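You operate a simulated robot arm through the tools that you are given. There is no shell and no other tool. Be economical: measure what you need, move in short steps, check, and stop when the job is done.

You are at the controls of a simulated two-armed robot. One attempt, no reset.

TASK
Light the fixture's lamp and check its beam with the yellow probe.
Fine: volts as on its label before switching on; stand the probe in the beam, hold it, press until its ring lights, put it back. Set down upright: yellow probe.

The check looks at the end state, three seconds after you hand in, the way a careful person would. Anything else that was tipped, shoved, dropped, spilled or broken makes it a failure.

THE ROBOT
Two 6-joint arms with two-finger parallel grippers on one trunk, on a base that drives. Base frame: it is fixed to the floor where the robot stands at the start and does not move with it; the origin is under the middle of the robot, x ahead of it, y to its left, z up. Lengths are in mm, angles in degrees, forces in N, time in s.
The left shoulder is at the start at [60, 187, 1247], the right one opposite. With the tool pointing down near the work surface each hand reaches from about 100 to 600 mm from the robot's upright axis, wherever it stands, measured 20 degrees to its own side. Places, roughly: blue aiming knob [700, 300, 900]; green switch [500, -100, 900]; lamp fixture [600, 200, 900]; probe button [500, 400, 1000]; red aiming knob [500, 300, 900]; supply box [500, -100, 900]; top of the lamp table [800, 700, 900]; volt dial [500, 0, 900]. Payload 1.57 kg a hand.
The tool frame of a hand sits at the grasp point between the pads (the TCP): z along the fingers, y along the line on which they close. The tips reach 30 mm beyond it. The gripper opens to 110 mm. The fingers are 24 mm wide and 12 mm thick; the gripper's body (48 by 112 mm) begins 78 mm behind the TCP.
Orientation is that of the tool frame in the base frame, as [roll, pitch, yaw] about the fixed x, y, z axes, in that order (R = Rz(yaw) Ry(pitch) Rx(roll)). With the fingers straight down and closing along the base's y, the tool's x points along the base's -x, its y along +y and its z along -z.

THE INTERFACE
- The arms move only by the tool servo_tool. It takes "left_plan", "right_plan" or both (then of equal length, played together; a hand with none holds still); each is a list of rows, each a list of 3 entries, a list of its own where there are three numbers: the shift along the base's x, y, z in mm, then the turn, a rotation vector about the base's x, y, z in degrees, then the opening, from 0 (shut) to 1 (fully open). In form: [[[dx, dy, dz], [rx, ry, rz], claw], ...]. A call has 1 to 10 rows; each row shifts and turns the commanded pose from where the row before left it. A row lasts 0.2 s, in which the tool goes at most 50 mm and 8.6 degrees; a call with a longer step from one row to the next is refused whole, and so is a gripper value outside its range. Where a pose cannot be reached the arm comes as near as it can. A force on the tool above 90 N (or 10 N above the force at the start of the call, whichever is more), or a blocked arm, ends the call early, and 0.2 s more pass. The fingers move at their own pace (about 153 mm/s each) and stop on an object; they squeeze with about 34 N. The grip force told is the motor's: it shows also when the fingers shut on nothing. Time passes only in rows, and 0.2 s behind the last, so rows that do not move let the fingers close. It gives the time, the measured TCP pose, the force on the tool (base axes), the opening and the grip force at its end, in the units of the frame above (readings bear some noise), with the torque about the TCP (base axes, N m) and any sound that the robot's microphone picked up.
- Cameras (640 x 400 px; columns grow to the right, rows downward): "scene" is now at [13.7, 23.6, 1788.3]; the picture's right is [0.32, -0.95, 0.00], its down [-0.73, -0.25, -0.64] and it looks along [0.61, 0.20, -0.77] (base axes); focal length 272 px, centre (320, 200). "left" rides on the left gripper at [70, -16, -141] in its tool frame; the picture's right is [0.23, 0.97, 0.00], its down [-0.86, 0.20, -0.48] and it looks along [-0.47, 0.11, 0.88] (tool axes); focal length 222 px, centre (320, 200). "right" rides on the right gripper at [70, 16, -141] in its tool frame; the picture's right is [-0.23, 0.97, 0.00], its down [-0.86, -0.20, -0.48] and it looks along [-0.47, -0.11, 0.88] (tool axes); focal length 222 px, centre (320, 200). There is no depth. A picture from a camera that has moved, and an enlarged one, comes with that camera's place and axes in the base frame and with its lens.
- get_image(camera): a new picture of that camera. It takes no simulated time.
- lift_body(by): slides the trunk up (or, below 0, down) by that many mm; the arms and the scene camera ride with it, the base frame stays. It gives what a move gives, with no picture.
- roll_base(legs): drives the robot by 1 to 6 legs, each [ahead, left, turn to the left] in mm, mm and degrees, along the robot's own axes; the way and the turn of a leg run together, so that a leg with both is an arc; at most 1500 mm and 180 degrees a leg. The arms and the cameras ride along, it lands a little off, and it stops where it bumps. It gives what a move gives.
- turn_head(pan, tilt): turns the head with the scene camera to pan (to the left, within 86 degrees either way) and tilt (down, from -29 to 69), counted from straight ahead of the robot. It gives what a move gives.
- zoom(camera, box): a new picture of the part [left, top, right, bottom] of that camera's present view, enlarged. It takes no simulated time.
- hand_in(): hands the job in; it is judged then, once.

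Work in short steps. Places have to be worked out from the pictures, the camera data and where the tool is seen: move nearer, look again, correct. Check each grasp and each placing, and mend what went wrong. You have 120 turns and 92 pictures in all, those below and enlarged ones among them. Open the grippers and draw the arms clear of the work before you hand the job in, unless the task says otherwise; then end with one line.

The tools are called after ">>>" as a command line: name --argument value ..., lists and objects as JSON in quotes. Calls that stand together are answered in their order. servo_tool: Moves the arms, as the interface text tells. Its arguments: {"type":"object","properties":{"left_plan":{"type":"array","items":{"type":"array"}},"right_plan":{"type":"array","items":{"type":"array"}}},"required":[]} The other tools are called the same way: lift_body (by) slides the trunk up or down; roll_base (legs) drives the base; turn_head (pan, tilt) turns the head that bears the scene camera; get_image (camera) takes a picture; zoom (camera, box) takes an enlarged picture of a part of a camera's view; hand_in () hands the job in.

At the start:

```text
t: 0.0
left_tool_pos: [434.8, 291.2, 1263.1]
left_orientation: [180.0, 0.0, 180.0]
left_wrist_force: [-0.2, -0.7, 0.0]
left_moment: [-0.03, -0.01, 0.01]
left_width: 109.8
left_gripper_force: 0.0
right_tool_pos: [427.0, -99.5, 1271.9]
right_orientation: [179.9, 0.0, 180.0]
right_wrist_force: [0.0, 0.6, 0.0]
right_moment: [-0.05, 0.01, 0.0]
right_width: 109.9
right_gripper_force: 0.1
trunk travel left (down, up): [-875.0, 115.0]
robot x, y, heading: [2.2, -0.9, 0.2]
head pan, tilt: [18.6, 50.2]
```

scene: 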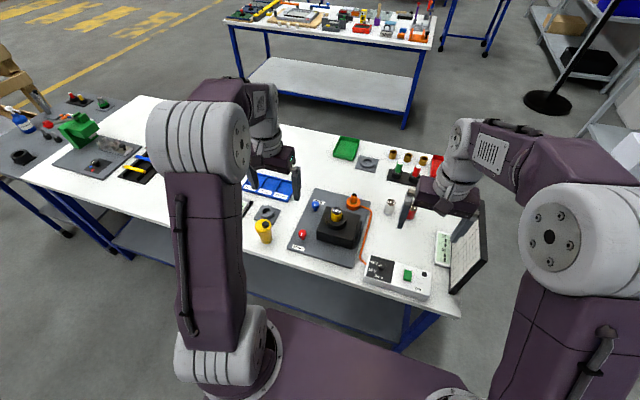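
right: 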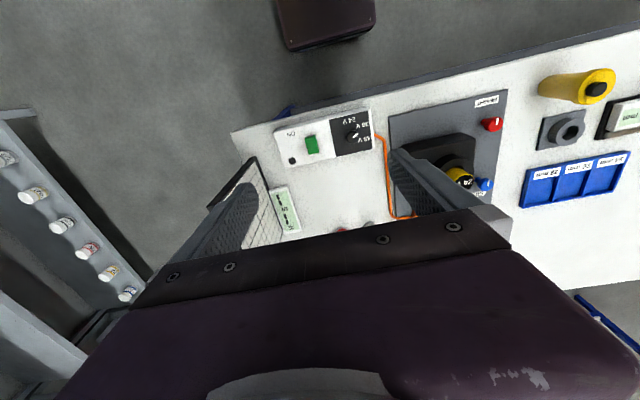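
left: 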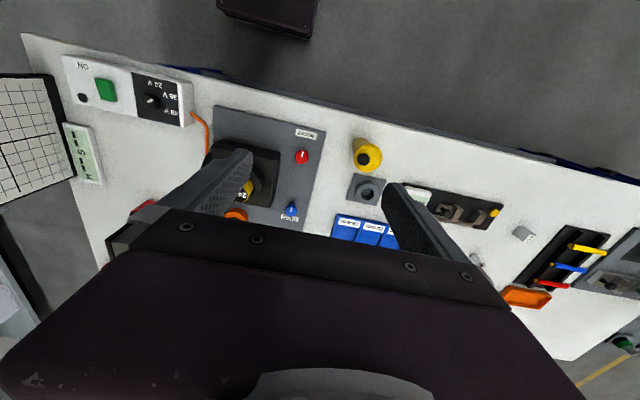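

The pictures show the fixture, supply box, a yellow probe and a dark screen; I zoom in to read the labels.

>>> zoom --camera "scene" --box '[230, 170, 390, 270]'

>>> zoom --camera "left" --box '[40, 40, 340, 228]'

>>> zoom --camera "scene" --box '[340, 190, 500, 310]'

>>> zoom --camera "right" --box '[240, 60, 640, 260]'

```text
4.00 times, centred on (310, 220) of scene
camera zoom: at [13.7, 23.6, 1788.3], right [0.32, -0.95, 0.0], down [-0.73, -0.25, -0.64], along [0.61, 0.2, -0.77], focal length 1090 px, centre (360, 120)
```

zoom: 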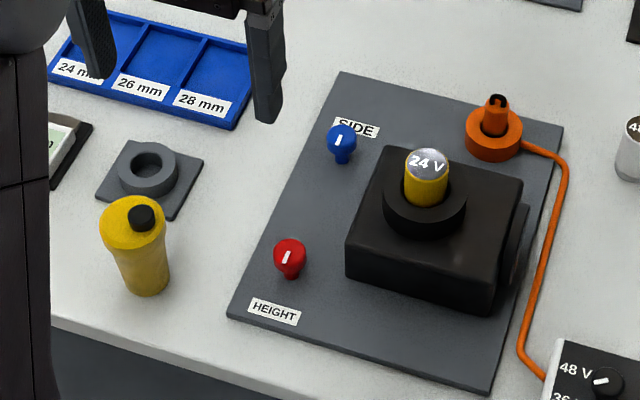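

```text
2.13 times, centred on (190, 134) of left
camera zoom: at [365.7, 274.0, 1405.8], right [-0.23, 0.97, 0.0], down [0.86, 0.2, 0.48], along [0.47, 0.11, -0.88], focal length 473 px, centre (597, 340)
```

zoom: 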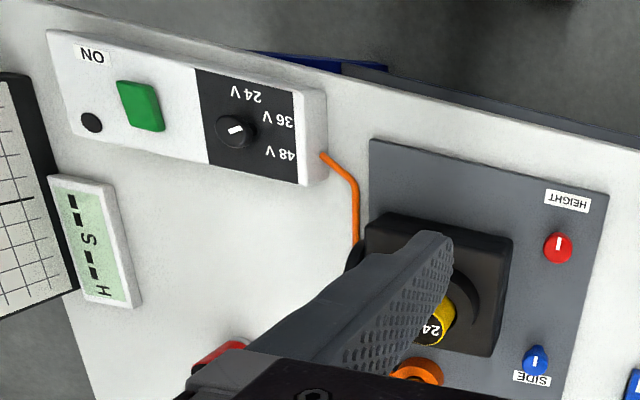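

```text
3.33 times, centred on (420, 250) of scene
camera zoom: at [13.7, 23.6, 1788.3], right [0.32, -0.95, 0.0], down [-0.73, -0.25, -0.64], along [0.61, 0.2, -0.77], focal length 908 px, centre (-13, 33)
```

zoom: 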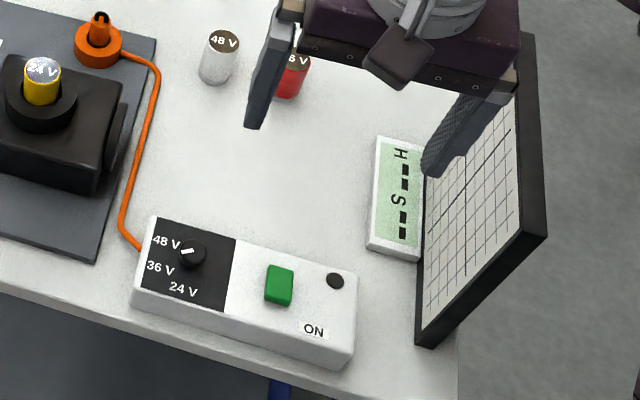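

```text
1.60 times, centred on (440, 160) of right
camera zoom: at [357.1, -82.4, 1414.3], right [0.23, 0.97, 0.0], down [0.86, -0.2, 0.48], along [0.47, -0.11, -0.88], focal length 355 px, centre (128, 264)
```

zoom: 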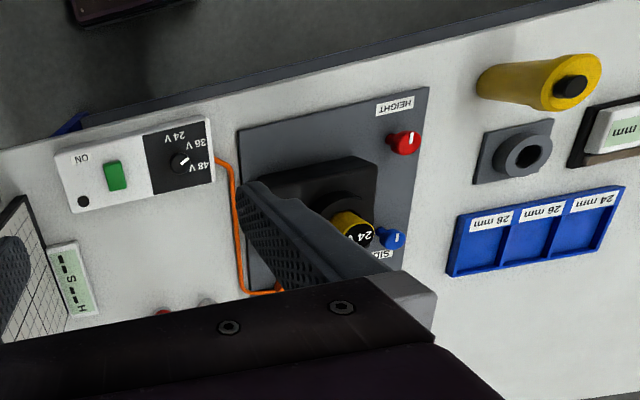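

The lamp label says 24 V and the dial points at 48 V. I bring the right hand above the dial for a closer look.

>>> servo_tool --right_plan '[[[12, 12, -40], [0, 0, 0], 0.5], [[12, 12, -40], [0, 0, 0], 0.5], [[12, 12, -40], [0, 0, 0], 0.5], [[12, 12, -40], [0, 0, 0], 0.5], [[0, 0, 0], [0, 0, 0], 0.5]]'

>>> get_image --camera "right"

>>> get_image --camera "scene"

```text
t: 1.2
left_tool_pos: [436.0, 291.1, 1263.2]
left_orientation: [179.9, -0.1, -179.9]
left_wrist_force: [0.1, -0.9, 0.3]
left_moment: [-0.01, -0.02, 0.02]
left_width: 110.2
left_gripper_force: 0.2
right_tool_pos: [476.2, -49.8, 1111.2]
right_orientation: [180.0, 0.1, -180.0]
right_wrist_force: [0.0, 0.2, -0.1]
right_moment: [0.0, -0.03, -0.03]
right_width: 55.2
right_gripper_force: 0.1
trunk travel left (down, up): [-875.0, 115.0]
robot x, y, heading: [-0.4, -1.2, -0.1]
head pan, tilt: [18.6, 50.2]
```

```text
84 pictures are left
camera right: at [406.6, -33.7, 1252.8], right [0.23, 0.97, 0.0], down [0.85, -0.2, 0.48], along [0.47, -0.11, -0.88], focal length 222 px, centre (320, 200)
```

right: 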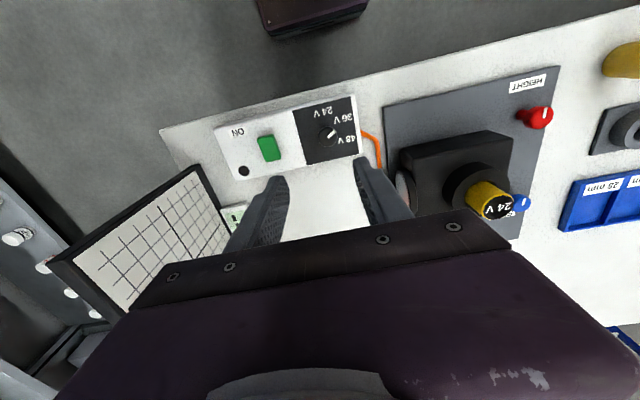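

```text
83 pictures are left
camera scene: at [13.5, 23.7, 1788.3], right [0.32, -0.95, 0.0], down [-0.73, -0.25, -0.64], along [0.61, 0.2, -0.77], focal length 272 px, centre (320, 200)
```

scene: 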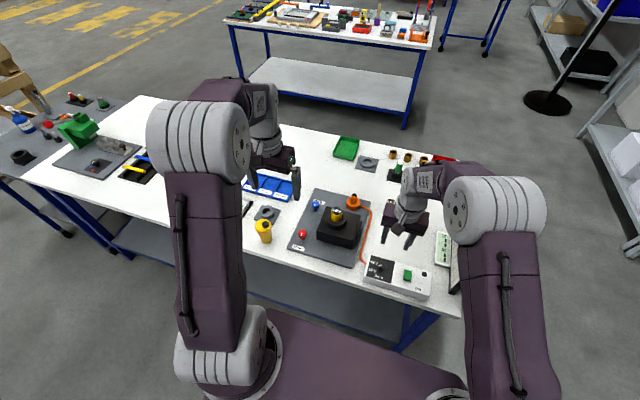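

I zoom in for the dial's details.

>>> zoom --camera "right" --box '[220, 80, 380, 180]'

>>> zoom --camera "scene" --box '[350, 225, 470, 305]'

```text
4.00 times, centred on (300, 130) of right
camera zoom: at [406.6, -33.7, 1252.8], right [0.23, 0.97, 0.0], down [0.85, -0.2, 0.48], along [0.47, -0.11, -0.88], focal length 888 px, centre (400, 480)
```

zoom: 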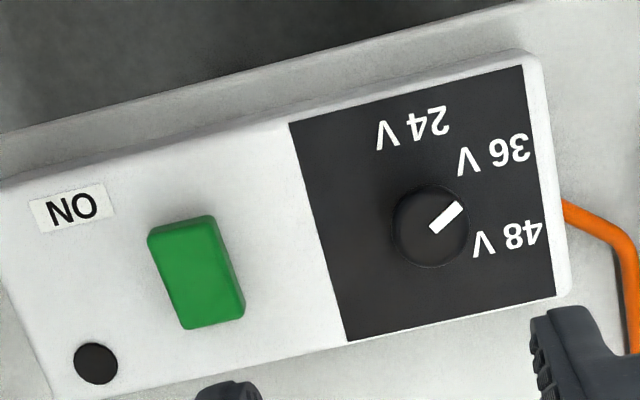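

```text
5.00 times, centred on (410, 265) of scene
camera zoom: at [13.5, 23.7, 1788.3], right [0.32, -0.95, 0.0], down [-0.73, -0.25, -0.64], along [0.61, 0.2, -0.77], focal length 1362 px, centre (-130, -125)
```

zoom: 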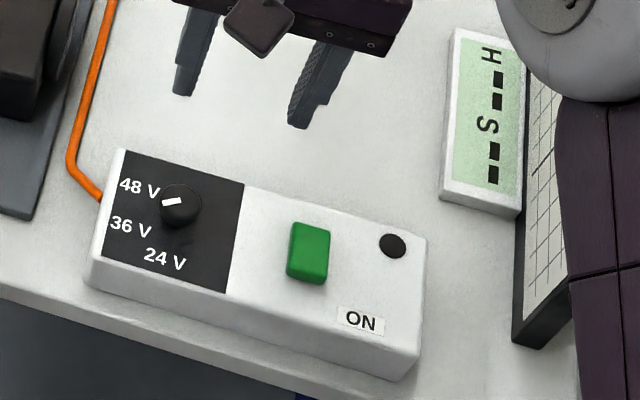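

The dial reads 36 V by my angle estimate (pointer ≈125°, 24 V ≈175°). I go lower over the knob at about (483,-37) with the fingers at 55 mm.

>>> servo_tool --right_plan '[[[4, 6, -40], [0, 0, 0], 0.6], [[3, 6, -40], [0, 0, 0], 0.6], [[0, 0, -20], [0, 0, 0], 0.6], [[0, 0, 0], [0, 0, 0], 0.6]]'

>>> get_image --camera "right"

```text
t: 2.2
left_tool_pos: [435.2, 291.4, 1263.6]
left_orientation: [179.9, 0.1, 180.0]
left_wrist_force: [0.6, -0.3, -0.1]
left_moment: [-0.01, -0.01, -0.01]
left_width: 110.1
left_gripper_force: 0.1
right_tool_pos: [482.6, -39.1, 1010.8]
right_orientation: [-180.0, 0.0, -179.9]
right_wrist_force: [0.2, -1.0, 0.2]
right_moment: [0.02, -0.02, 0.01]
right_width: 66.2
right_gripper_force: 0.0
trunk travel left (down, up): [-875.0, 115.0]
robot x, y, heading: [-0.4, 0.8, -0.2]
head pan, tilt: [18.6, 50.2]
```

```text
80 pictures are left
camera right: at [412.9, -22.0, 1153.6], right [0.23, 0.97, 0.0], down [0.86, -0.2, 0.48], along [0.47, -0.11, -0.88], focal length 222 px, centre (320, 200)
```

right: 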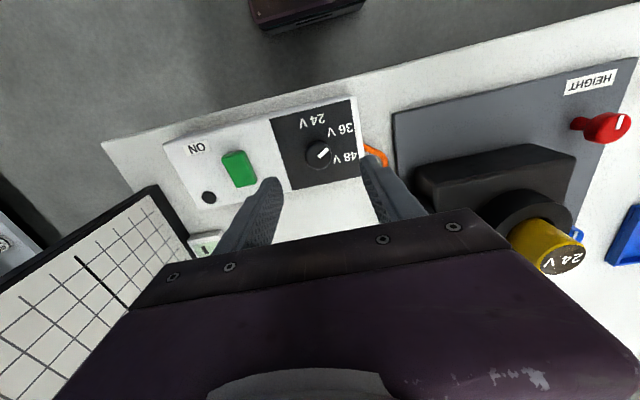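

Knob estimated at about (484,-41). I go down to tip height ≈920 and look.

>>> servo_tool --right_plan '[[[1, -2, -30], [0, 0, 0], 0.6], [[0, 0, -25], [0, 0, 0], 0.6], [[0, 0, 0], [0, 0, 0], 0.6]]'

>>> zoom --camera "right" --box '[200, 80, 440, 230]'

>>> zoom --camera "scene" --box '[350, 215, 470, 305]'

```text
t: 3.0
left_tool_pos: [435.4, 291.4, 1263.9]
left_orientation: [180.0, 0.0, -180.0]
left_wrist_force: [-0.2, -0.5, -1.2]
left_moment: [0.02, 0.01, 0.0]
left_width: 109.9
left_gripper_force: 0.0
right_tool_pos: [482.6, -39.3, 958.0]
right_orientation: [-180.0, 0.1, 179.9]
right_wrist_force: [0.3, -0.8, 1.2]
right_moment: [0.01, -0.01, 0.01]
right_width: 66.1
right_gripper_force: 0.1
trunk travel left (down, up): [-875.0, 115.0]
robot x, y, heading: [0.0, 2.4, 0.0]
head pan, tilt: [18.6, 50.2]
```

```text
2.67 times, centred on (320, 155) of right
camera zoom: at [414.1, -22.9, 1099.2], right [0.23, 0.97, 0.0], down [0.86, -0.2, 0.48], along [0.47, -0.11, -0.88], focal length 592 px, centre (320, 320)
```

zoom: 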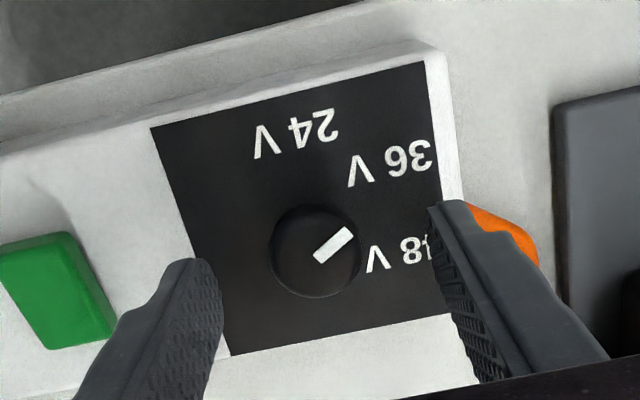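

```text
4.44 times, centred on (410, 260) of scene
camera zoom: at [13.2, 23.8, 1788.3], right [0.32, -0.95, 0.0], down [-0.73, -0.25, -0.64], along [0.61, 0.2, -0.77], focal length 1211 px, centre (-80, -67)
```

zoom: 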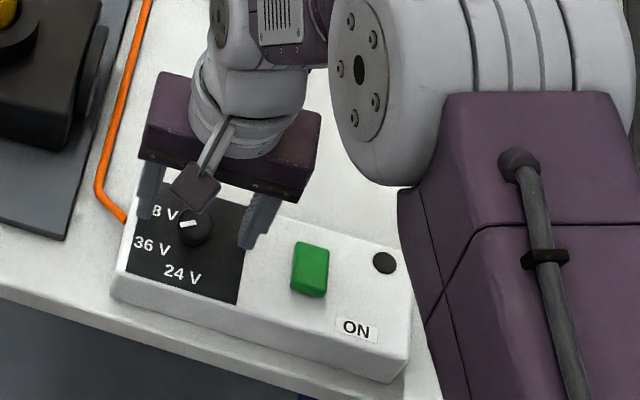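

Knob centre now ≈(487,-41), box top about z≈888–890 by its visible height. I step down a little more and check in the picture.

>>> servo_tool --right_plan '[[[4, -2, -15], [0, 0, 0], 0.5], [[0, 0, -14], [0, 0, 0], 0.5], [[0, 0, 0], [0, 0, 0], 0.5]]'

>>> zoom --camera "right" --box '[200, 80, 440, 230]'

>>> zoom --camera "scene" --box '[350, 225, 430, 285]'

```text
t: 3.9
left_tool_pos: [425.3, 292.4, 1266.0]
left_orientation: [-180.0, 0.6, 180.0]
left_wrist_force: [0.2, 0.4, -0.1]
left_moment: [-0.01, -0.02, 0.01]
left_width: 110.0
left_gripper_force: 0.2
right_tool_pos: [486.2, -40.1, 939.9]
right_orientation: [179.9, 1.2, -179.9]
right_wrist_force: [-17.0, -5.0, 48.7]
right_moment: [-1.7, 1.05, -0.25]
right_width: 58.5
right_gripper_force: 2.0
trunk travel left (down, up): [-875.0, 115.0]
robot x, y, heading: [0.1, -0.7, 0.1]
head pan, tilt: [18.6, 50.2]
stopped in row 3 (right hand): the force on the tool passed its limit (the readings are from after the stop); the commanded pose is now the measured one
```

```text
2.67 times, centred on (320, 155) of right
camera zoom: at [414.1, -23.9, 1081.0], right [0.23, 0.97, 0.01], down [0.85, -0.2, 0.5], along [0.48, -0.11, -0.87], focal length 592 px, centre (320, 320)
```

zoom: 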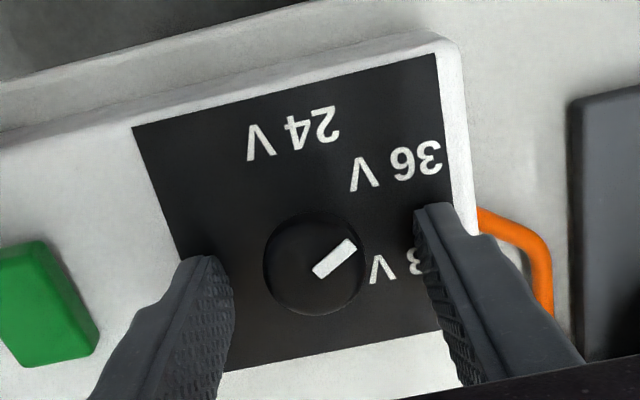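

```text
6.67 times, centred on (390, 255) of scene
camera zoom: at [-0.3, 24.1, 1788.7], right [0.32, -0.95, 0.0], down [-0.72, -0.25, -0.65], along [0.61, 0.2, -0.76], focal length 1817 px, centre (-147, -167)
```

zoom: 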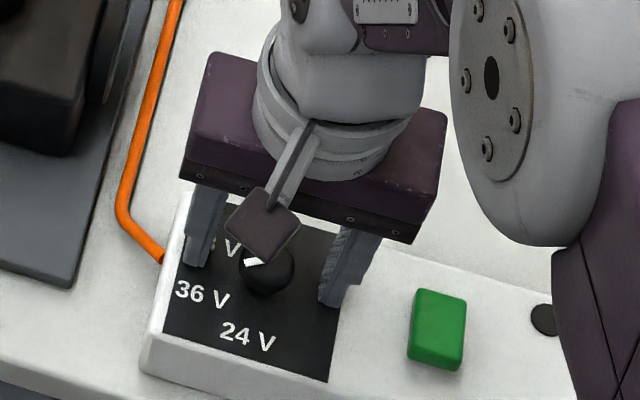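

The tips touched the box top at z≈910, so the knob is higher and sits at ≈(482,-40). I raise 5 mm, shift -4 in x and then close on the knob.

>>> servo_tool --right_plan '[[[0, 0, 4], [0, -1.2, 0], 0.5], [[-4, 0, 2], [0, 0, 0], 0.5], [[0, 0, 0], [0, 0, 0], 0.5]]'

>>> zoom --camera "right" --box '[200, 80, 440, 230]'

```text
t: 4.7
left_tool_pos: [433.9, 291.9, 1263.7]
left_orientation: [-180.0, 0.1, -179.9]
left_wrist_force: [0.1, 0.4, -0.5]
left_moment: [0.0, -0.03, 0.02]
left_width: 109.9
left_gripper_force: 0.2
right_tool_pos: [490.3, -40.5, 940.5]
right_orientation: [179.7, 2.3, -179.8]
right_wrist_force: [-3.9, 0.6, 9.6]
right_moment: [-0.29, 0.22, -0.05]
right_width: 54.7
right_gripper_force: 0.1
trunk travel left (down, up): [-875.0, 115.0]
robot x, y, heading: [-1.0, -0.3, -0.1]
head pan, tilt: [18.6, 50.2]
```

```text
2.67 times, centred on (320, 155) of right
camera zoom: at [414.5, -24.2, 1079.9], right [0.22, 0.97, 0.01], down [0.84, -0.2, 0.51], along [0.5, -0.1, -0.86], focal length 592 px, centre (320, 320)
```

zoom: 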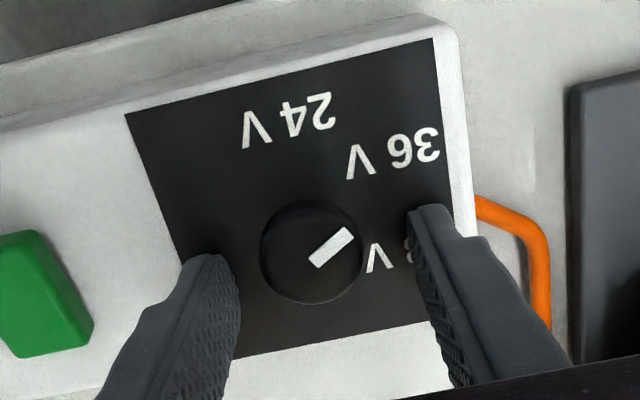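

The earlier contact leaned the robot; now I correct the pitch (+2.3° about y), shift x -8 and rise 4 mm.

>>> servo_tool --right_plan '[[[0, 0, 4], [0, 2.3, 0], 0.5], [[-8, 0, 0], [0, 0, 0], 0.5], [[0, 0, 0], [0, 0, 0], 0.5]]'

>>> zoom --camera "right" --box '[200, 80, 440, 230]'

```text
t: 5.5
left_tool_pos: [436.3, 292.5, 1263.5]
left_orientation: [-180.0, -0.1, 180.0]
left_wrist_force: [-0.6, -0.8, 0.3]
left_moment: [0.02, 0.01, 0.03]
left_width: 110.1
left_gripper_force: 0.0
right_tool_pos: [483.0, -40.5, 943.8]
right_orientation: [179.8, -0.3, -179.9]
right_wrist_force: [0.1, 0.3, -0.3]
right_moment: [0.01, -0.03, 0.02]
right_width: 55.0
right_gripper_force: 0.0
trunk travel left (down, up): [-875.0, 115.0]
robot x, y, heading: [-4.7, -0.3, 0.1]
head pan, tilt: [18.6, 50.2]
```

```text
2.67 times, centred on (320, 155) of right
camera zoom: at [413.1, -24.2, 1087.1], right [0.23, 0.97, 0.0], down [0.86, -0.2, 0.47], along [0.46, -0.1, -0.88], focal length 592 px, centre (320, 320)
```

zoom: 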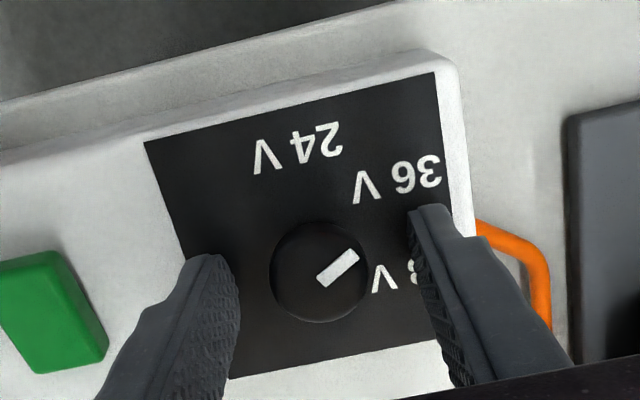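

The knob is between the pads and centred. I close gently and hold.

>>> servo_tool --right_plan '[[[0, 0, 0], [0, 0, 0], 0.35], [[0, 0, 0], [0, 0, 0], 0.2], [[0, 0, 0], [0, 0, 0], 0.2]]'

>>> zoom --camera "right" --box '[200, 80, 440, 230]'

```text
t: 6.2
left_tool_pos: [435.0, 292.0, 1263.7]
left_orientation: [-179.9, 0.0, 180.0]
left_wrist_force: [-0.1, -0.7, -0.5]
left_moment: [-0.04, -0.01, -0.02]
left_width: 110.0
left_gripper_force: 0.0
right_tool_pos: [482.6, -40.0, 943.6]
right_orientation: [179.8, -0.2, -179.9]
right_wrist_force: [0.4, 3.7, -0.7]
right_moment: [0.1, -0.38, -0.01]
right_width: 27.5
right_gripper_force: 38.2
trunk travel left (down, up): [-875.0, 115.0]
robot x, y, heading: [-1.4, 1.8, -0.1]
head pan, tilt: [18.6, 50.2]
```

```text
2.67 times, centred on (320, 155) of right
camera zoom: at [412.8, -23.9, 1087.2], right [0.23, 0.97, 0.0], down [0.86, -0.2, 0.47], along [0.46, -0.1, -0.88], focal length 592 px, centre (320, 320)
```

zoom: 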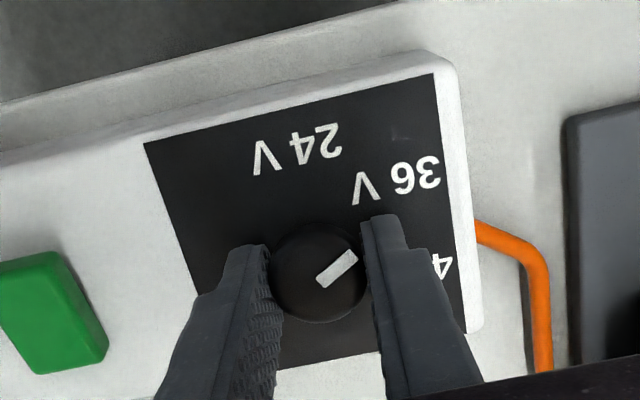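

Knob held (27.5 mm). I turn it counter-clockwise (+z) about 49° toward 24 V.

>>> servo_tool --right_plan '[[[0, 0, 0], [0, 0, 7], 0.2], [[0, 0, 0], [0, 0, 7], 0.2], [[0, 0, 0], [0, 0, 7], 0.2], [[0, 0, 0], [0, 0, 7], 0.2], [[0, 0, 0], [0, 0, 7], 0.2], [[0, 0, 0], [0, 0, 7], 0.2], [[0, 0, 0], [0, 0, 7], 0.2], [[0, 0, 0], [0, 0, 0], 0.2]]'

>>> get_image --camera "right"

```text
t: 8.1
left_tool_pos: [435.0, 294.6, 1262.1]
left_orientation: [-179.7, 0.0, 180.0]
left_wrist_force: [-0.1, 0.5, 0.1]
left_moment: [0.0, -0.05, 0.02]
left_width: 110.2
left_gripper_force: 0.0
right_tool_pos: [480.2, -38.2, 944.8]
right_orientation: [179.9, -0.4, -130.8]
right_wrist_force: [-4.6, 17.0, -6.4]
right_moment: [1.05, -0.58, -0.04]
right_width: 27.1
right_gripper_force: 37.8
trunk travel left (down, up): [-875.0, 115.0]
robot x, y, heading: [-0.7, 0.3, 0.2]
head pan, tilt: [18.6, 50.2]
```

```text
72 pictures are left
camera right: at [424.1, -79.2, 1087.4], right [-0.59, 0.81, 0.0], down [0.71, 0.52, 0.47], along [0.38, 0.28, -0.88], focal length 222 px, centre (320, 200)
```

right: 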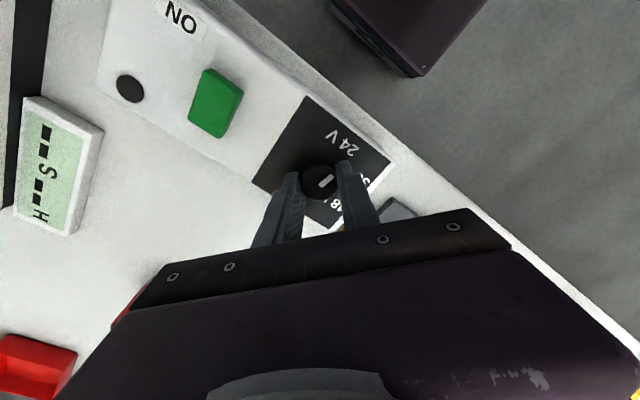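

I zoom to compare pointer and label.

>>> zoom --camera "right" --box '[240, 90, 400, 230]'

>>> zoom --camera "scene" --box '[350, 225, 430, 285]'

```text
2.86 times, centred on (320, 160) of right
camera zoom: at [424.1, -79.2, 1087.4], right [-0.59, 0.81, 0.0], down [0.71, 0.52, 0.47], along [0.38, 0.28, -0.88], focal length 635 px, centre (320, 314)
```

zoom: 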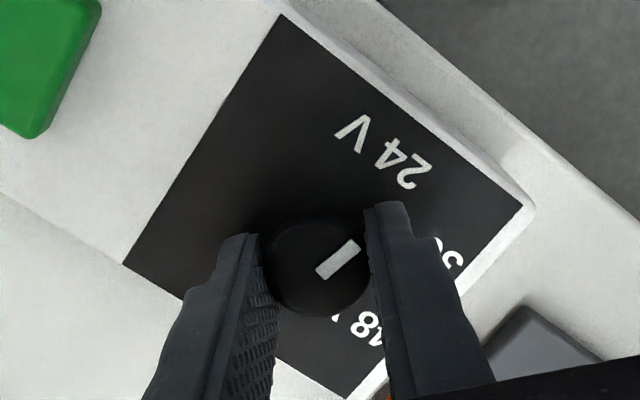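

```text
6.67 times, centred on (390, 255) of scene
camera zoom: at [13.1, 28.0, 1788.2], right [0.32, -0.95, 0.0], down [-0.73, -0.25, -0.64], along [0.61, 0.2, -0.77], focal length 1817 px, centre (-147, -167)
```

zoom: 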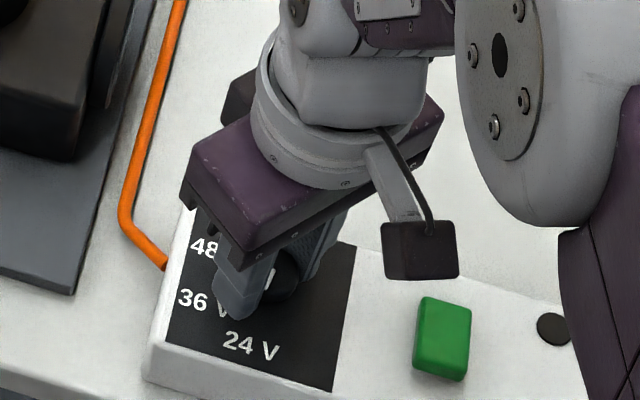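

The pointer is at about 168°; by ray-casting, the labels lie at 120° (36 V) and 180° (24 V), so I turn another 11.5°.

>>> servo_tool --right_plan '[[[1, -1, 0], [0, 0, 6], 0.2], [[0, 0, 0], [0, 0, 6], 0.2], [[0, 0, 0], [0, 0, 0], 0.2]]'

>>> zoom --camera "right" --box '[240, 90, 400, 230]'

```text
t: 8.8
left_tool_pos: [434.6, 298.1, 1262.4]
left_orientation: [-179.7, 0.2, -180.0]
left_wrist_force: [0.2, 0.1, 0.4]
left_moment: [0.02, 0.01, 0.01]
left_width: 110.2
left_gripper_force: 0.0
right_tool_pos: [481.0, -37.8, 944.6]
right_orientation: [179.8, -0.6, -118.9]
right_wrist_force: [-12.7, 26.7, -12.2]
right_moment: [0.63, 0.24, -0.38]
right_width: 27.3
right_gripper_force: 38.0
trunk travel left (down, up): [-875.0, 115.0]
robot x, y, heading: [3.2, -3.5, -0.1]
head pan, tilt: [18.6, 50.2]
```

```text
2.86 times, centred on (320, 160) of right
camera zoom: at [433.8, -89.4, 1087.7], right [-0.74, 0.67, 0.0], down [0.59, 0.66, 0.47], along [0.31, 0.35, -0.88], focal length 635 px, centre (320, 314)
```

zoom: 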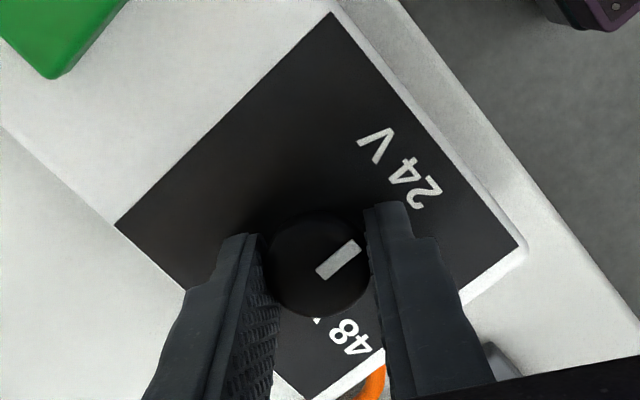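

The knob has turned 61° in all. I open the fingers, rise, and look from higher.

>>> servo_tool --right_plan '[[[0, 0, 0], [0, 0, 0], 0.45], [[0, 0, 0], [0, 0, 0], 0.45], [[0, 0, 30], [0, 0, 0], 0.45], [[0, 0, 40], [0, 0, 0], 0.45], [[0, 0, 0], [0, 0, 0], 0.45]]'

>>> zoom --camera "right" --box '[200, 60, 440, 210]'

>>> zoom --camera "scene" --box '[350, 215, 450, 295]'

```text
t: 10.1
left_tool_pos: [436.4, 292.7, 1263.8]
left_orientation: [179.9, 0.0, -180.0]
left_wrist_force: [0.1, 0.5, -0.5]
left_moment: [0.0, -0.03, 0.02]
left_width: 110.0
left_gripper_force: 0.1
right_tool_pos: [482.9, -42.8, 1015.5]
right_orientation: [179.8, -0.3, -118.9]
right_wrist_force: [0.0, -0.3, 0.1]
right_moment: [0.0, 0.02, 0.05]
right_width: 49.5
right_gripper_force: 0.1
trunk travel left (down, up): [-875.0, 115.0]
robot x, y, heading: [-0.0, 1.5, -0.1]
head pan, tilt: [18.6, 50.2]
```

```text
2.67 times, centred on (320, 135) of right
camera zoom: at [435.9, -94.3, 1159.0], right [-0.74, 0.67, 0.0], down [0.59, 0.65, 0.47], along [0.32, 0.35, -0.88], focal length 592 px, centre (320, 373)
```

zoom: 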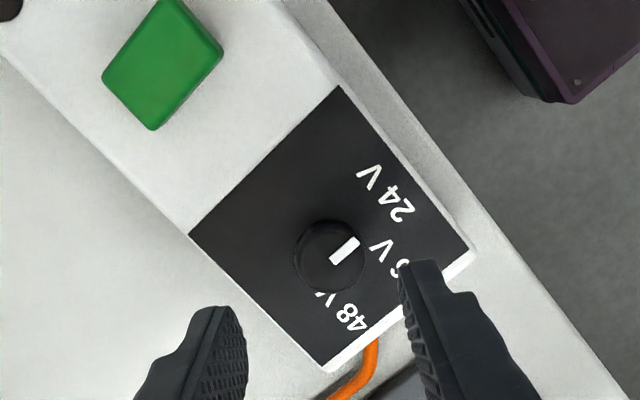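

```text
5.00 times, centred on (400, 255) of scene
camera zoom: at [13.9, 24.6, 1788.3], right [0.32, -0.95, 0.0], down [-0.73, -0.25, -0.64], along [0.61, 0.2, -0.77], focal length 1362 px, centre (-80, -75)
```

zoom: 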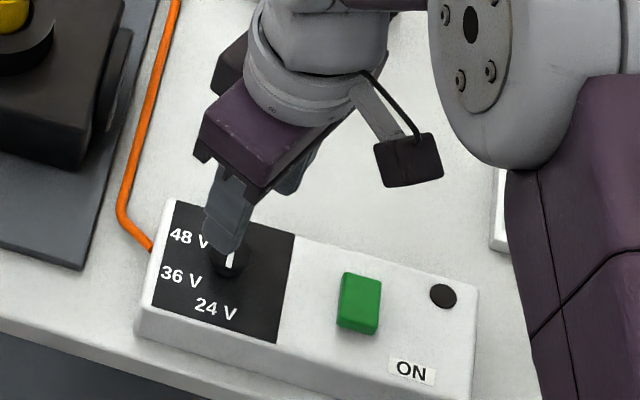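

The dial points to 24 V. I turn the hand back, shut it, and move over the green switch at ≈(481,-130) to look at it.

>>> servo_tool --right_plan '[[[0, -12, 5], [0, 0, -7.6], 0.1], [[0, -12, 0], [0, 0, -7.6], 0], [[0, -12, 0], [0, 0, -7.6], 0], [[0, -12, 0], [0, 0, -7.6], 0], [[0, -12, 0], [0, 0, -7.6], 0], [[0, -12, 0], [0, 0, -7.6], 0], [[0, -12, 0], [0, 0, -7.6], 0], [[0, -4, 0], [0, 0, -7.6], 0], [[0, 0, 0], [0, 0, 0], 0]]'

>>> get_image --camera "right"

>>> zoom --camera "scene" --box '[350, 215, 470, 305]'

```text
t: 12.1
left_tool_pos: [434.6, 291.4, 1262.2]
left_orientation: [-179.9, 0.0, -180.0]
left_wrist_force: [0.1, -0.1, 0.6]
left_moment: [-0.02, 0.0, -0.01]
left_width: 110.0
left_gripper_force: 0.1
right_tool_pos: [483.5, -129.7, 1019.4]
right_orientation: [179.8, -0.4, -179.8]
right_wrist_force: [-0.2, -0.1, 0.0]
right_moment: [0.01, -0.02, 0.06]
right_width: 0.0
right_gripper_force: 20.7
trunk travel left (down, up): [-875.0, 115.0]
robot x, y, heading: [-1.4, -4.7, -0.1]
head pan, tilt: [18.6, 50.2]
```

```text
66 pictures are left
camera right: at [413.8, -114.0, 1161.6], right [0.22, 0.97, 0.0], down [0.86, -0.2, 0.47], along [0.46, -0.1, -0.88], focal length 222 px, centre (320, 200)
```

right: 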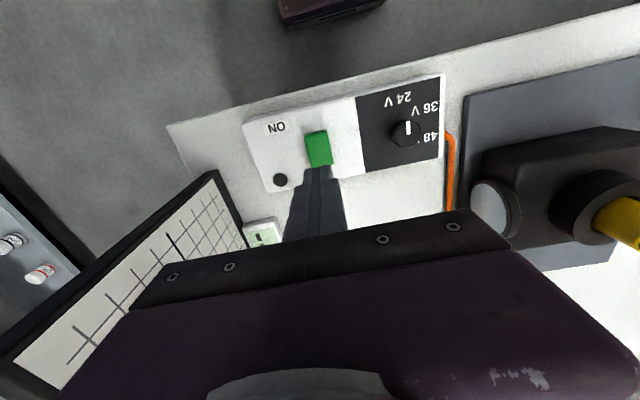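

```text
4.44 times, centred on (410, 260) of scene
camera zoom: at [13.6, 23.9, 1788.3], right [0.32, -0.95, 0.0], down [-0.73, -0.25, -0.64], along [0.61, 0.2, -0.77], focal length 1211 px, centre (-80, -67)
```

zoom: 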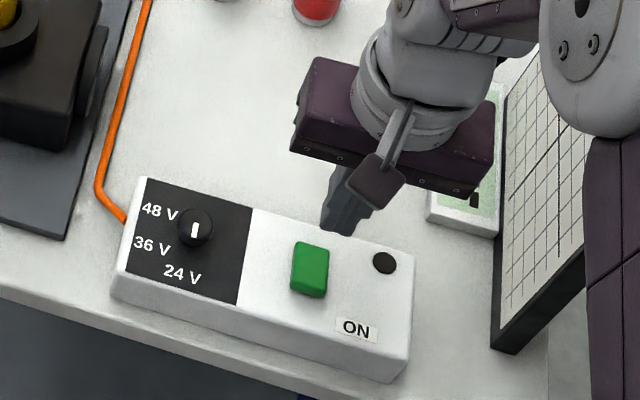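

Dial set. I zoom in on the switch to see whether it rocks.

>>> zoom --camera "right" --box '[240, 90, 400, 190]'

```text
4.00 times, centred on (320, 140) of right
camera zoom: at [413.8, -114.0, 1161.6], right [0.22, 0.97, 0.0], down [0.86, -0.2, 0.47], along [0.46, -0.1, -0.88], focal length 888 px, centre (320, 440)
```

zoom: 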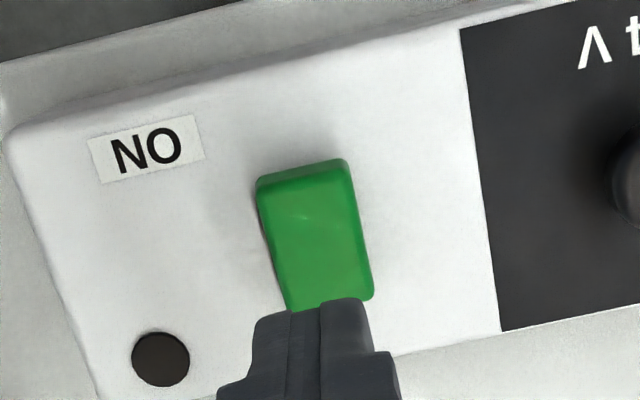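

It is a rocker with the -x end (ON side) raised. I go above x≈465 and press down in small steps.

>>> servo_tool --right_plan '[[[-18, 0, 0], [0, 0, 0], 0], [[0, 0, -35], [0, 0, 0], 0], [[0, 0, -18], [0, 0, 0], 0], [[0, 0, -5], [0, 0, 0], 0], [[0, 0, -5], [0, 0, 0], 0], [[0, 0, -4], [0, 0, 0], 0], [[0, 0, 0], [0, 0, 0], 0]]'

>>> zoom --camera "right" --box '[220, 80, 420, 205]'

>>> zoom --camera "scene" --box '[310, 175, 490, 305]'

```text
t: 13.7
left_tool_pos: [434.0, 291.0, 1264.4]
left_orientation: [-180.0, 0.1, -180.0]
left_wrist_force: [0.2, -1.2, 0.6]
left_moment: [0.01, -0.03, 0.0]
left_width: 110.1
left_gripper_force: 0.0
right_tool_pos: [463.7, -131.0, 952.5]
right_orientation: [179.8, -0.2, -179.6]
right_wrist_force: [-4.5, -1.1, 11.9]
right_moment: [-0.05, -0.03, -0.04]
right_width: 0.2
right_gripper_force: 21.3
trunk travel left (down, up): [-875.0, 115.0]
robot x, y, heading: [2.5, 1.0, 0.3]
head pan, tilt: [18.6, 50.2]
```

```text
3.20 times, centred on (320, 142) of right
camera zoom: at [393.8, -113.6, 1096.0], right [0.22, 0.97, 0.0], down [0.86, -0.2, 0.47], along [0.46, -0.1, -0.88], focal length 711 px, centre (320, 384)
```

zoom: 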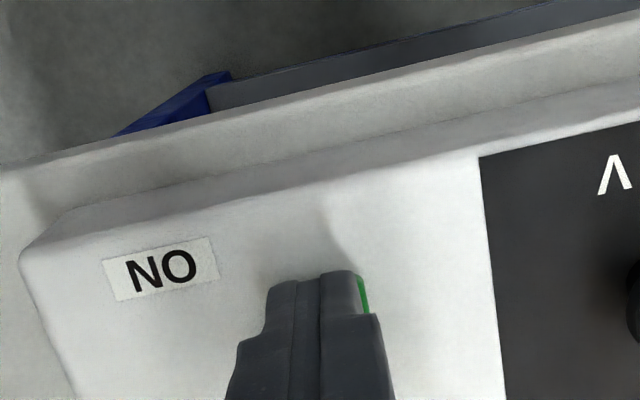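

```text
3.08 times, centred on (400, 240) of scene
camera zoom: at [10.6, 23.8, 1788.5], right [0.32, -0.95, 0.0], down [-0.73, -0.25, -0.64], along [0.61, 0.2, -0.77], focal length 838 px, centre (74, 77)
```

zoom: 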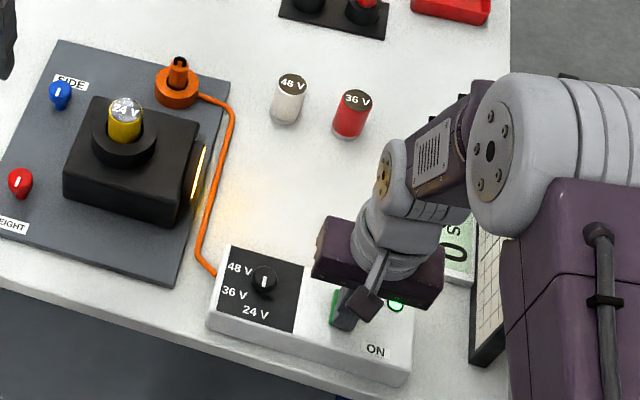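

The lamp is lit and the indicator is on. I raise the right hand and move it out of the beam to look at the screen and readout.

>>> servo_tool --right_plan '[[[0, 0, 40], [0, 0, 0], 0], [[0, 0, 50], [0, 0, 0], 0], [[-20, 0, 50], [0, 0, 0], 0], [[-20, 0, 50], [0, 0, 0], 0], [[-20, 0, 30], [0, 0, 0], 0], [[-30, -20, 30], [0, 0, 0], 0], [[-30, -20, 0], [0, 0, 0], 0], [[0, 0, 0], [0, 0, 0], 0]]'

>>> get_image --camera "scene"

>>> get_image --camera "right"

```text
refused: row 3 steps farther than a row can; nothing moved
```

```text
61 pictures are left
camera scene: at [10.6, 23.8, 1788.5], right [0.32, -0.95, 0.0], down [-0.73, -0.25, -0.64], along [0.61, 0.2, -0.77], focal length 272 px, centre (320, 200)
```

scene: 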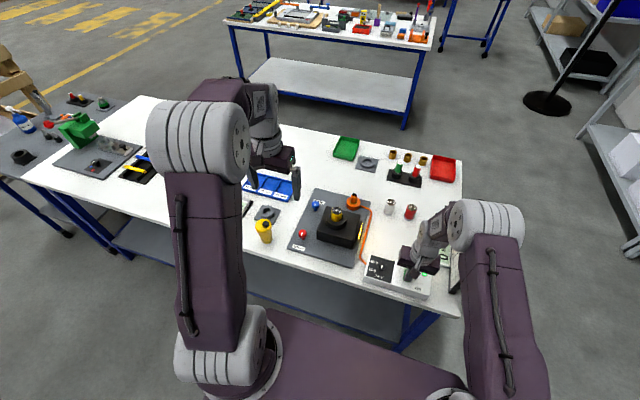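

```text
60 pictures are left
camera right: at [393.8, -113.6, 1096.0], right [0.22, 0.97, 0.0], down [0.86, -0.2, 0.47], along [0.46, -0.1, -0.88], focal length 222 px, centre (320, 200)
```

right: 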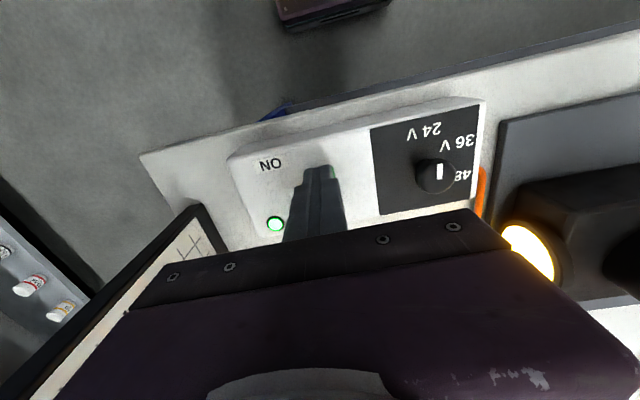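

One row was too long; I repeat with shorter steps.

>>> servo_tool --right_plan '[[[0, 0, 40], [0, 0, 0], 0], [[0, 0, 48], [0, 0, 0], 0], [[-20, 0, 40], [0, 0, 0], 0], [[-20, 0, 40], [0, 0, 0], 0], [[-20, 0, 30], [0, 0, 0], 0], [[-30, -20, 30], [0, 0, 0], 0], [[-30, -20, 0], [0, 0, 0], 0], [[0, 0, 0], [0, 0, 0], 0]]'

>>> zoom --camera "scene" --box '[230, 160, 490, 310]'

>>> get_image --camera "right"

```text
t: 15.4
left_tool_pos: [436.5, 292.4, 1262.6]
left_orientation: [-179.9, 0.1, -180.0]
left_wrist_force: [-0.2, -0.4, -0.3]
left_moment: [0.0, 0.01, 0.01]
left_width: 110.1
left_gripper_force: 0.2
right_tool_pos: [342.8, -167.8, 1180.7]
right_orientation: [179.9, -0.2, -179.7]
right_wrist_force: [1.0, 0.5, 0.2]
right_moment: [0.02, 0.0, -0.05]
right_width: 0.1
right_gripper_force: 21.4
trunk travel left (down, up): [-875.0, 115.0]
robot x, y, heading: [2.2, 5.2, -0.0]
head pan, tilt: [18.6, 50.2]
```

```text
2.46 times, centred on (360, 235) of scene
camera zoom: at [14.5, 24.1, 1788.3], right [0.32, -0.95, 0.0], down [-0.73, -0.25, -0.64], along [0.61, 0.2, -0.77], focal length 671 px, centre (222, 114)
```

zoom: 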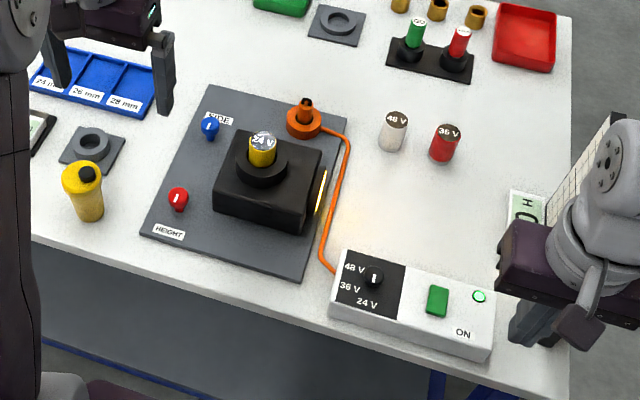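

```text
58 pictures are left
camera right: at [274.3, -151.8, 1322.6], right [0.22, 0.98, 0.0], down [0.86, -0.2, 0.47], along [0.46, -0.1, -0.88], focal length 222 px, centre (320, 200)
```

right: 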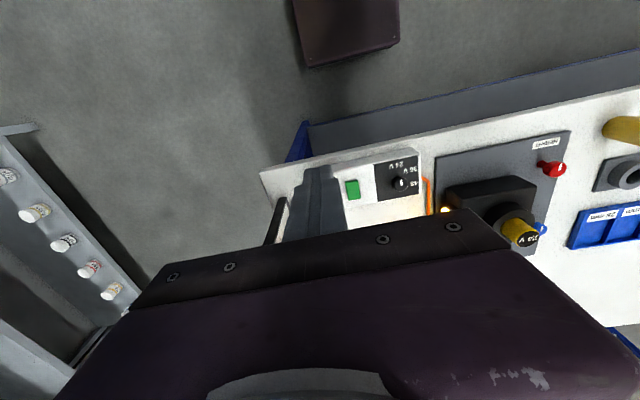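

The arm hides the screen; I swing the right hand further to the right.

>>> servo_tool --right_plan '[[[0, -40, 20], [0, 0, 0], 0], [[0, -45, 10], [0, 0, 0], 0], [[0, -45, 0], [0, 0, 0], 0], [[0, -45, 0], [0, 0, 0], 0], [[0, 0, 0], [0, 0, 0], 0]]'

>>> zoom --camera "scene" --box '[330, 160, 510, 310]'

```text
t: 16.6
left_tool_pos: [435.4, 290.8, 1262.7]
left_orientation: [180.0, -0.1, -179.9]
left_wrist_force: [1.1, 0.1, -0.4]
left_moment: [0.03, 0.0, -0.02]
left_width: 110.1
left_gripper_force: 0.0
right_tool_pos: [345.1, -344.9, 1212.2]
right_orientation: [179.9, -0.3, -179.7]
right_wrist_force: [0.0, 0.2, -0.5]
right_moment: [-0.02, 0.03, 0.0]
right_width: 0.3
right_gripper_force: 21.0
trunk travel left (down, up): [-875.0, 115.0]
robot x, y, heading: [3.7, 0.0, -0.1]
head pan, tilt: [18.6, 50.2]
```

```text
2.67 times, centred on (420, 235) of scene
camera zoom: at [13.1, 23.6, 1788.3], right [0.32, -0.95, 0.0], down [-0.73, -0.25, -0.64], along [0.61, 0.2, -0.77], focal length 727 px, centre (53, 107)
```

zoom: 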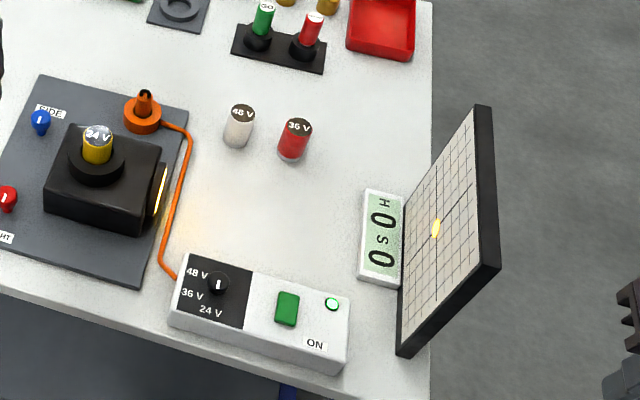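

The readout shows H 0, S 0 and the spot is on the cross, so aim is fine. Probe is at ≈(485,393), top ≈975. I tilt the left hand 45° forward and bring it to a standoff behind the probe.

>>> servo_tool --left_plan '[[[-5, 14, -30], [0, -7.5, 0], 0.75], [[-5, 14, -30], [0, -7.5, 0], 0.75], [[-5, 14, -30], [0, -7.5, 0], 0.75], [[-5, 14, -30], [0, -7.5, 0], 0.75], [[-5, 14, -30], [0, -7.5, 0], 0.75], [[-5, 14, -30], [0, -7.5, 0], 0.75], [[0, 18, -40], [0, 0, 0], 0.75], [[0, 0, 0], [0, 0, 0], 0.75]]'

>>> get_image --camera "left"

>>> get_image --camera "scene"

```text
t: 18.4
left_tool_pos: [421.1, 396.2, 1070.3]
left_orientation: [-178.0, 41.7, -179.8]
left_wrist_force: [0.4, -0.7, -0.1]
left_moment: [0.01, 0.01, 0.0]
left_width: 82.6
left_gripper_force: 0.1
left hand out of reach, approached as far as the arm can: row 4, 6, 7
right_tool_pos: [345.7, -345.1, 1212.3]
right_orientation: [179.7, -0.3, -179.7]
right_wrist_force: [0.1, -0.4, -1.2]
right_moment: [0.0, 0.02, 0.0]
right_width: 0.0
right_gripper_force: 21.2
trunk travel left (down, up): [-875.0, 115.0]
robot x, y, heading: [3.1, 1.5, -0.0]
head pan, tilt: [18.6, 50.2]
```

```text
56 pictures are left
camera left: at [273.9, 384.0, 1131.2], right [-0.15, 0.97, -0.18], down [0.32, 0.22, 0.92], along [0.93, 0.08, -0.35], focal length 222 px, centre (320, 200)
```

left: 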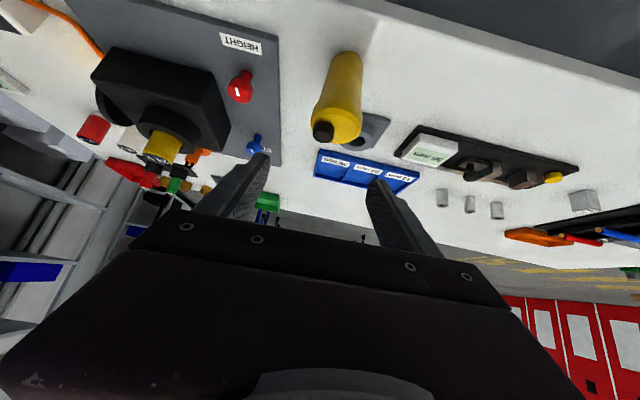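

```text
55 pictures are left
camera scene: at [13.3, 22.2, 1788.4], right [0.32, -0.95, 0.0], down [-0.73, -0.24, -0.64], along [0.61, 0.21, -0.77], focal length 272 px, centre (320, 200)
```

scene: 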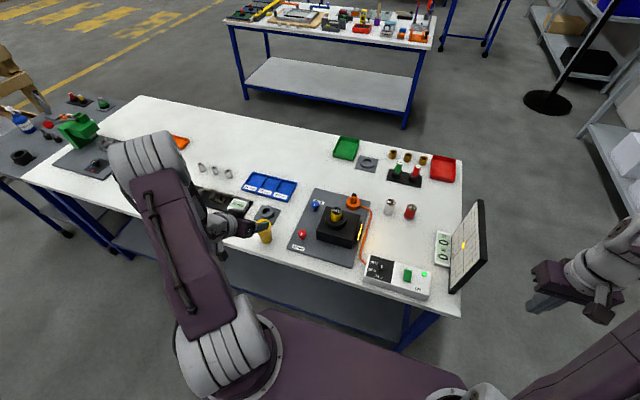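

The hand sits slightly short of 45° tilt but fine; probe estimated at ≈(480,393). I go down to the standoff on the grasp line.

>>> servo_tool --left_plan '[[[-5, -2, -35], [0, 0, 0], 0.75], [[-5, -1, -35], [0, 0, 0], 0.75], [[0, 0, 0], [0, 0, 0], 0.75]]'

>>> get_image --camera "left"

```text
t: 19.2
left_tool_pos: [432.9, 421.2, 1015.7]
left_orientation: [-177.8, 41.7, -179.9]
left_wrist_force: [-0.3, -0.4, -0.1]
left_moment: [0.03, -0.05, 0.03]
left_width: 82.5
left_gripper_force: 0.0
left hand out of reach, approached as far as the arm can: row 1, 2
right_tool_pos: [344.4, -347.5, 1212.6]
right_orientation: [179.8, -0.2, -179.8]
right_wrist_force: [-1.1, -0.1, -0.3]
right_moment: [0.0, -0.03, 0.02]
right_width: 0.0
right_gripper_force: 21.1
trunk travel left (down, up): [-875.0, 115.0]
robot x, y, heading: [-1.6, 2.5, 0.1]
head pan, tilt: [18.6, 50.2]
```

```text
54 pictures are left
camera left: at [285.5, 408.3, 1076.1], right [-0.15, 0.97, -0.18], down [0.32, 0.22, 0.92], along [0.93, 0.08, -0.35], focal length 222 px, centre (320, 200)
```

left: 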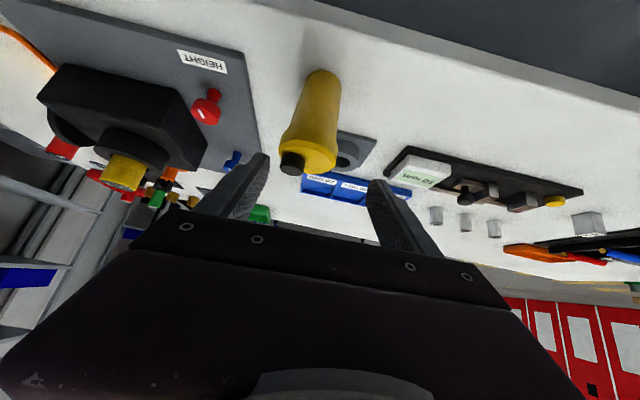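

The arm is cramped near its limits, so I back the base 120 mm and shift it 100 mm left for a better reach.

>>> roll_base --legs '[[-120, 100, 0]]'

```text
t: 20.6
left_tool_pos: [314.7, 519.6, 1014.9]
left_orientation: [-177.9, 41.6, -179.9]
left_wrist_force: [-0.2, 0.5, -1.2]
left_moment: [0.0, 0.01, 0.03]
left_width: 82.3
left_gripper_force: 0.0
right_tool_pos: [227.5, -246.9, 1211.5]
right_orientation: [179.6, -0.4, -179.7]
right_wrist_force: [0.8, 0.1, -0.3]
right_moment: [0.0, 0.04, 0.01]
right_width: 0.0
right_gripper_force: 21.3
trunk travel left (down, up): [-875.0, 115.0]
robot x, y, heading: [-119.0, 99.1, 0.1]
head pan, tilt: [18.6, 50.2]
```

Now I bring the hand to the standoff line at about (410,393,1000).

>>> servo_tool --left_plan '[[[23, -31, 0], [0, 0, 0], 0.75], [[23, -31, 0], [0, 0, 0], 0.75], [[23, -31, -5], [0, 0, 0], 0.75], [[23, -31, -5], [0, 0, 0], 0.75], [[0, 0, 0], [0, 0, 0], 0.75]]'

>>> get_image --camera "left"

```text
t: 21.9
left_tool_pos: [411.6, 400.7, 1007.3]
left_orientation: [-177.3, 41.5, -179.5]
left_wrist_force: [0.5, -0.2, -0.2]
left_moment: [0.05, -0.02, -0.01]
left_width: 82.6
left_gripper_force: 0.0
left hand out of reach, approached as far as the arm can: row 1, 2
right_tool_pos: [227.3, -244.1, 1213.0]
right_orientation: [179.8, -0.3, -179.6]
right_wrist_force: [1.2, 0.5, 0.3]
right_moment: [0.0, 0.02, -0.01]
right_width: 0.1
right_gripper_force: 21.3
trunk travel left (down, up): [-875.0, 115.0]
robot x, y, heading: [-121.5, 99.0, -0.1]
head pan, tilt: [18.6, 50.2]
```

```text
53 pictures are left
camera left: at [264.5, 388.9, 1069.5], right [-0.15, 0.97, -0.19], down [0.33, 0.22, 0.92], along [0.93, 0.07, -0.35], focal length 222 px, centre (320, 200)
```

left: 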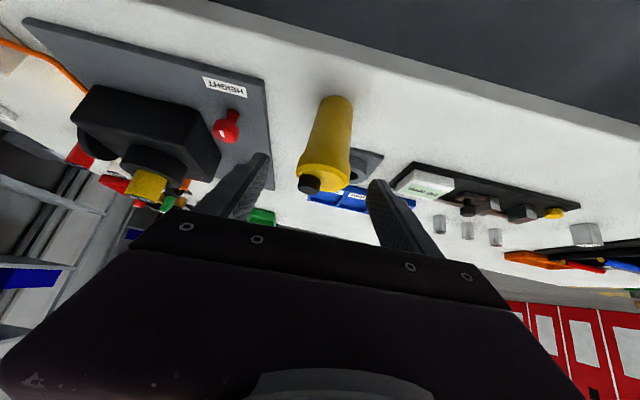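

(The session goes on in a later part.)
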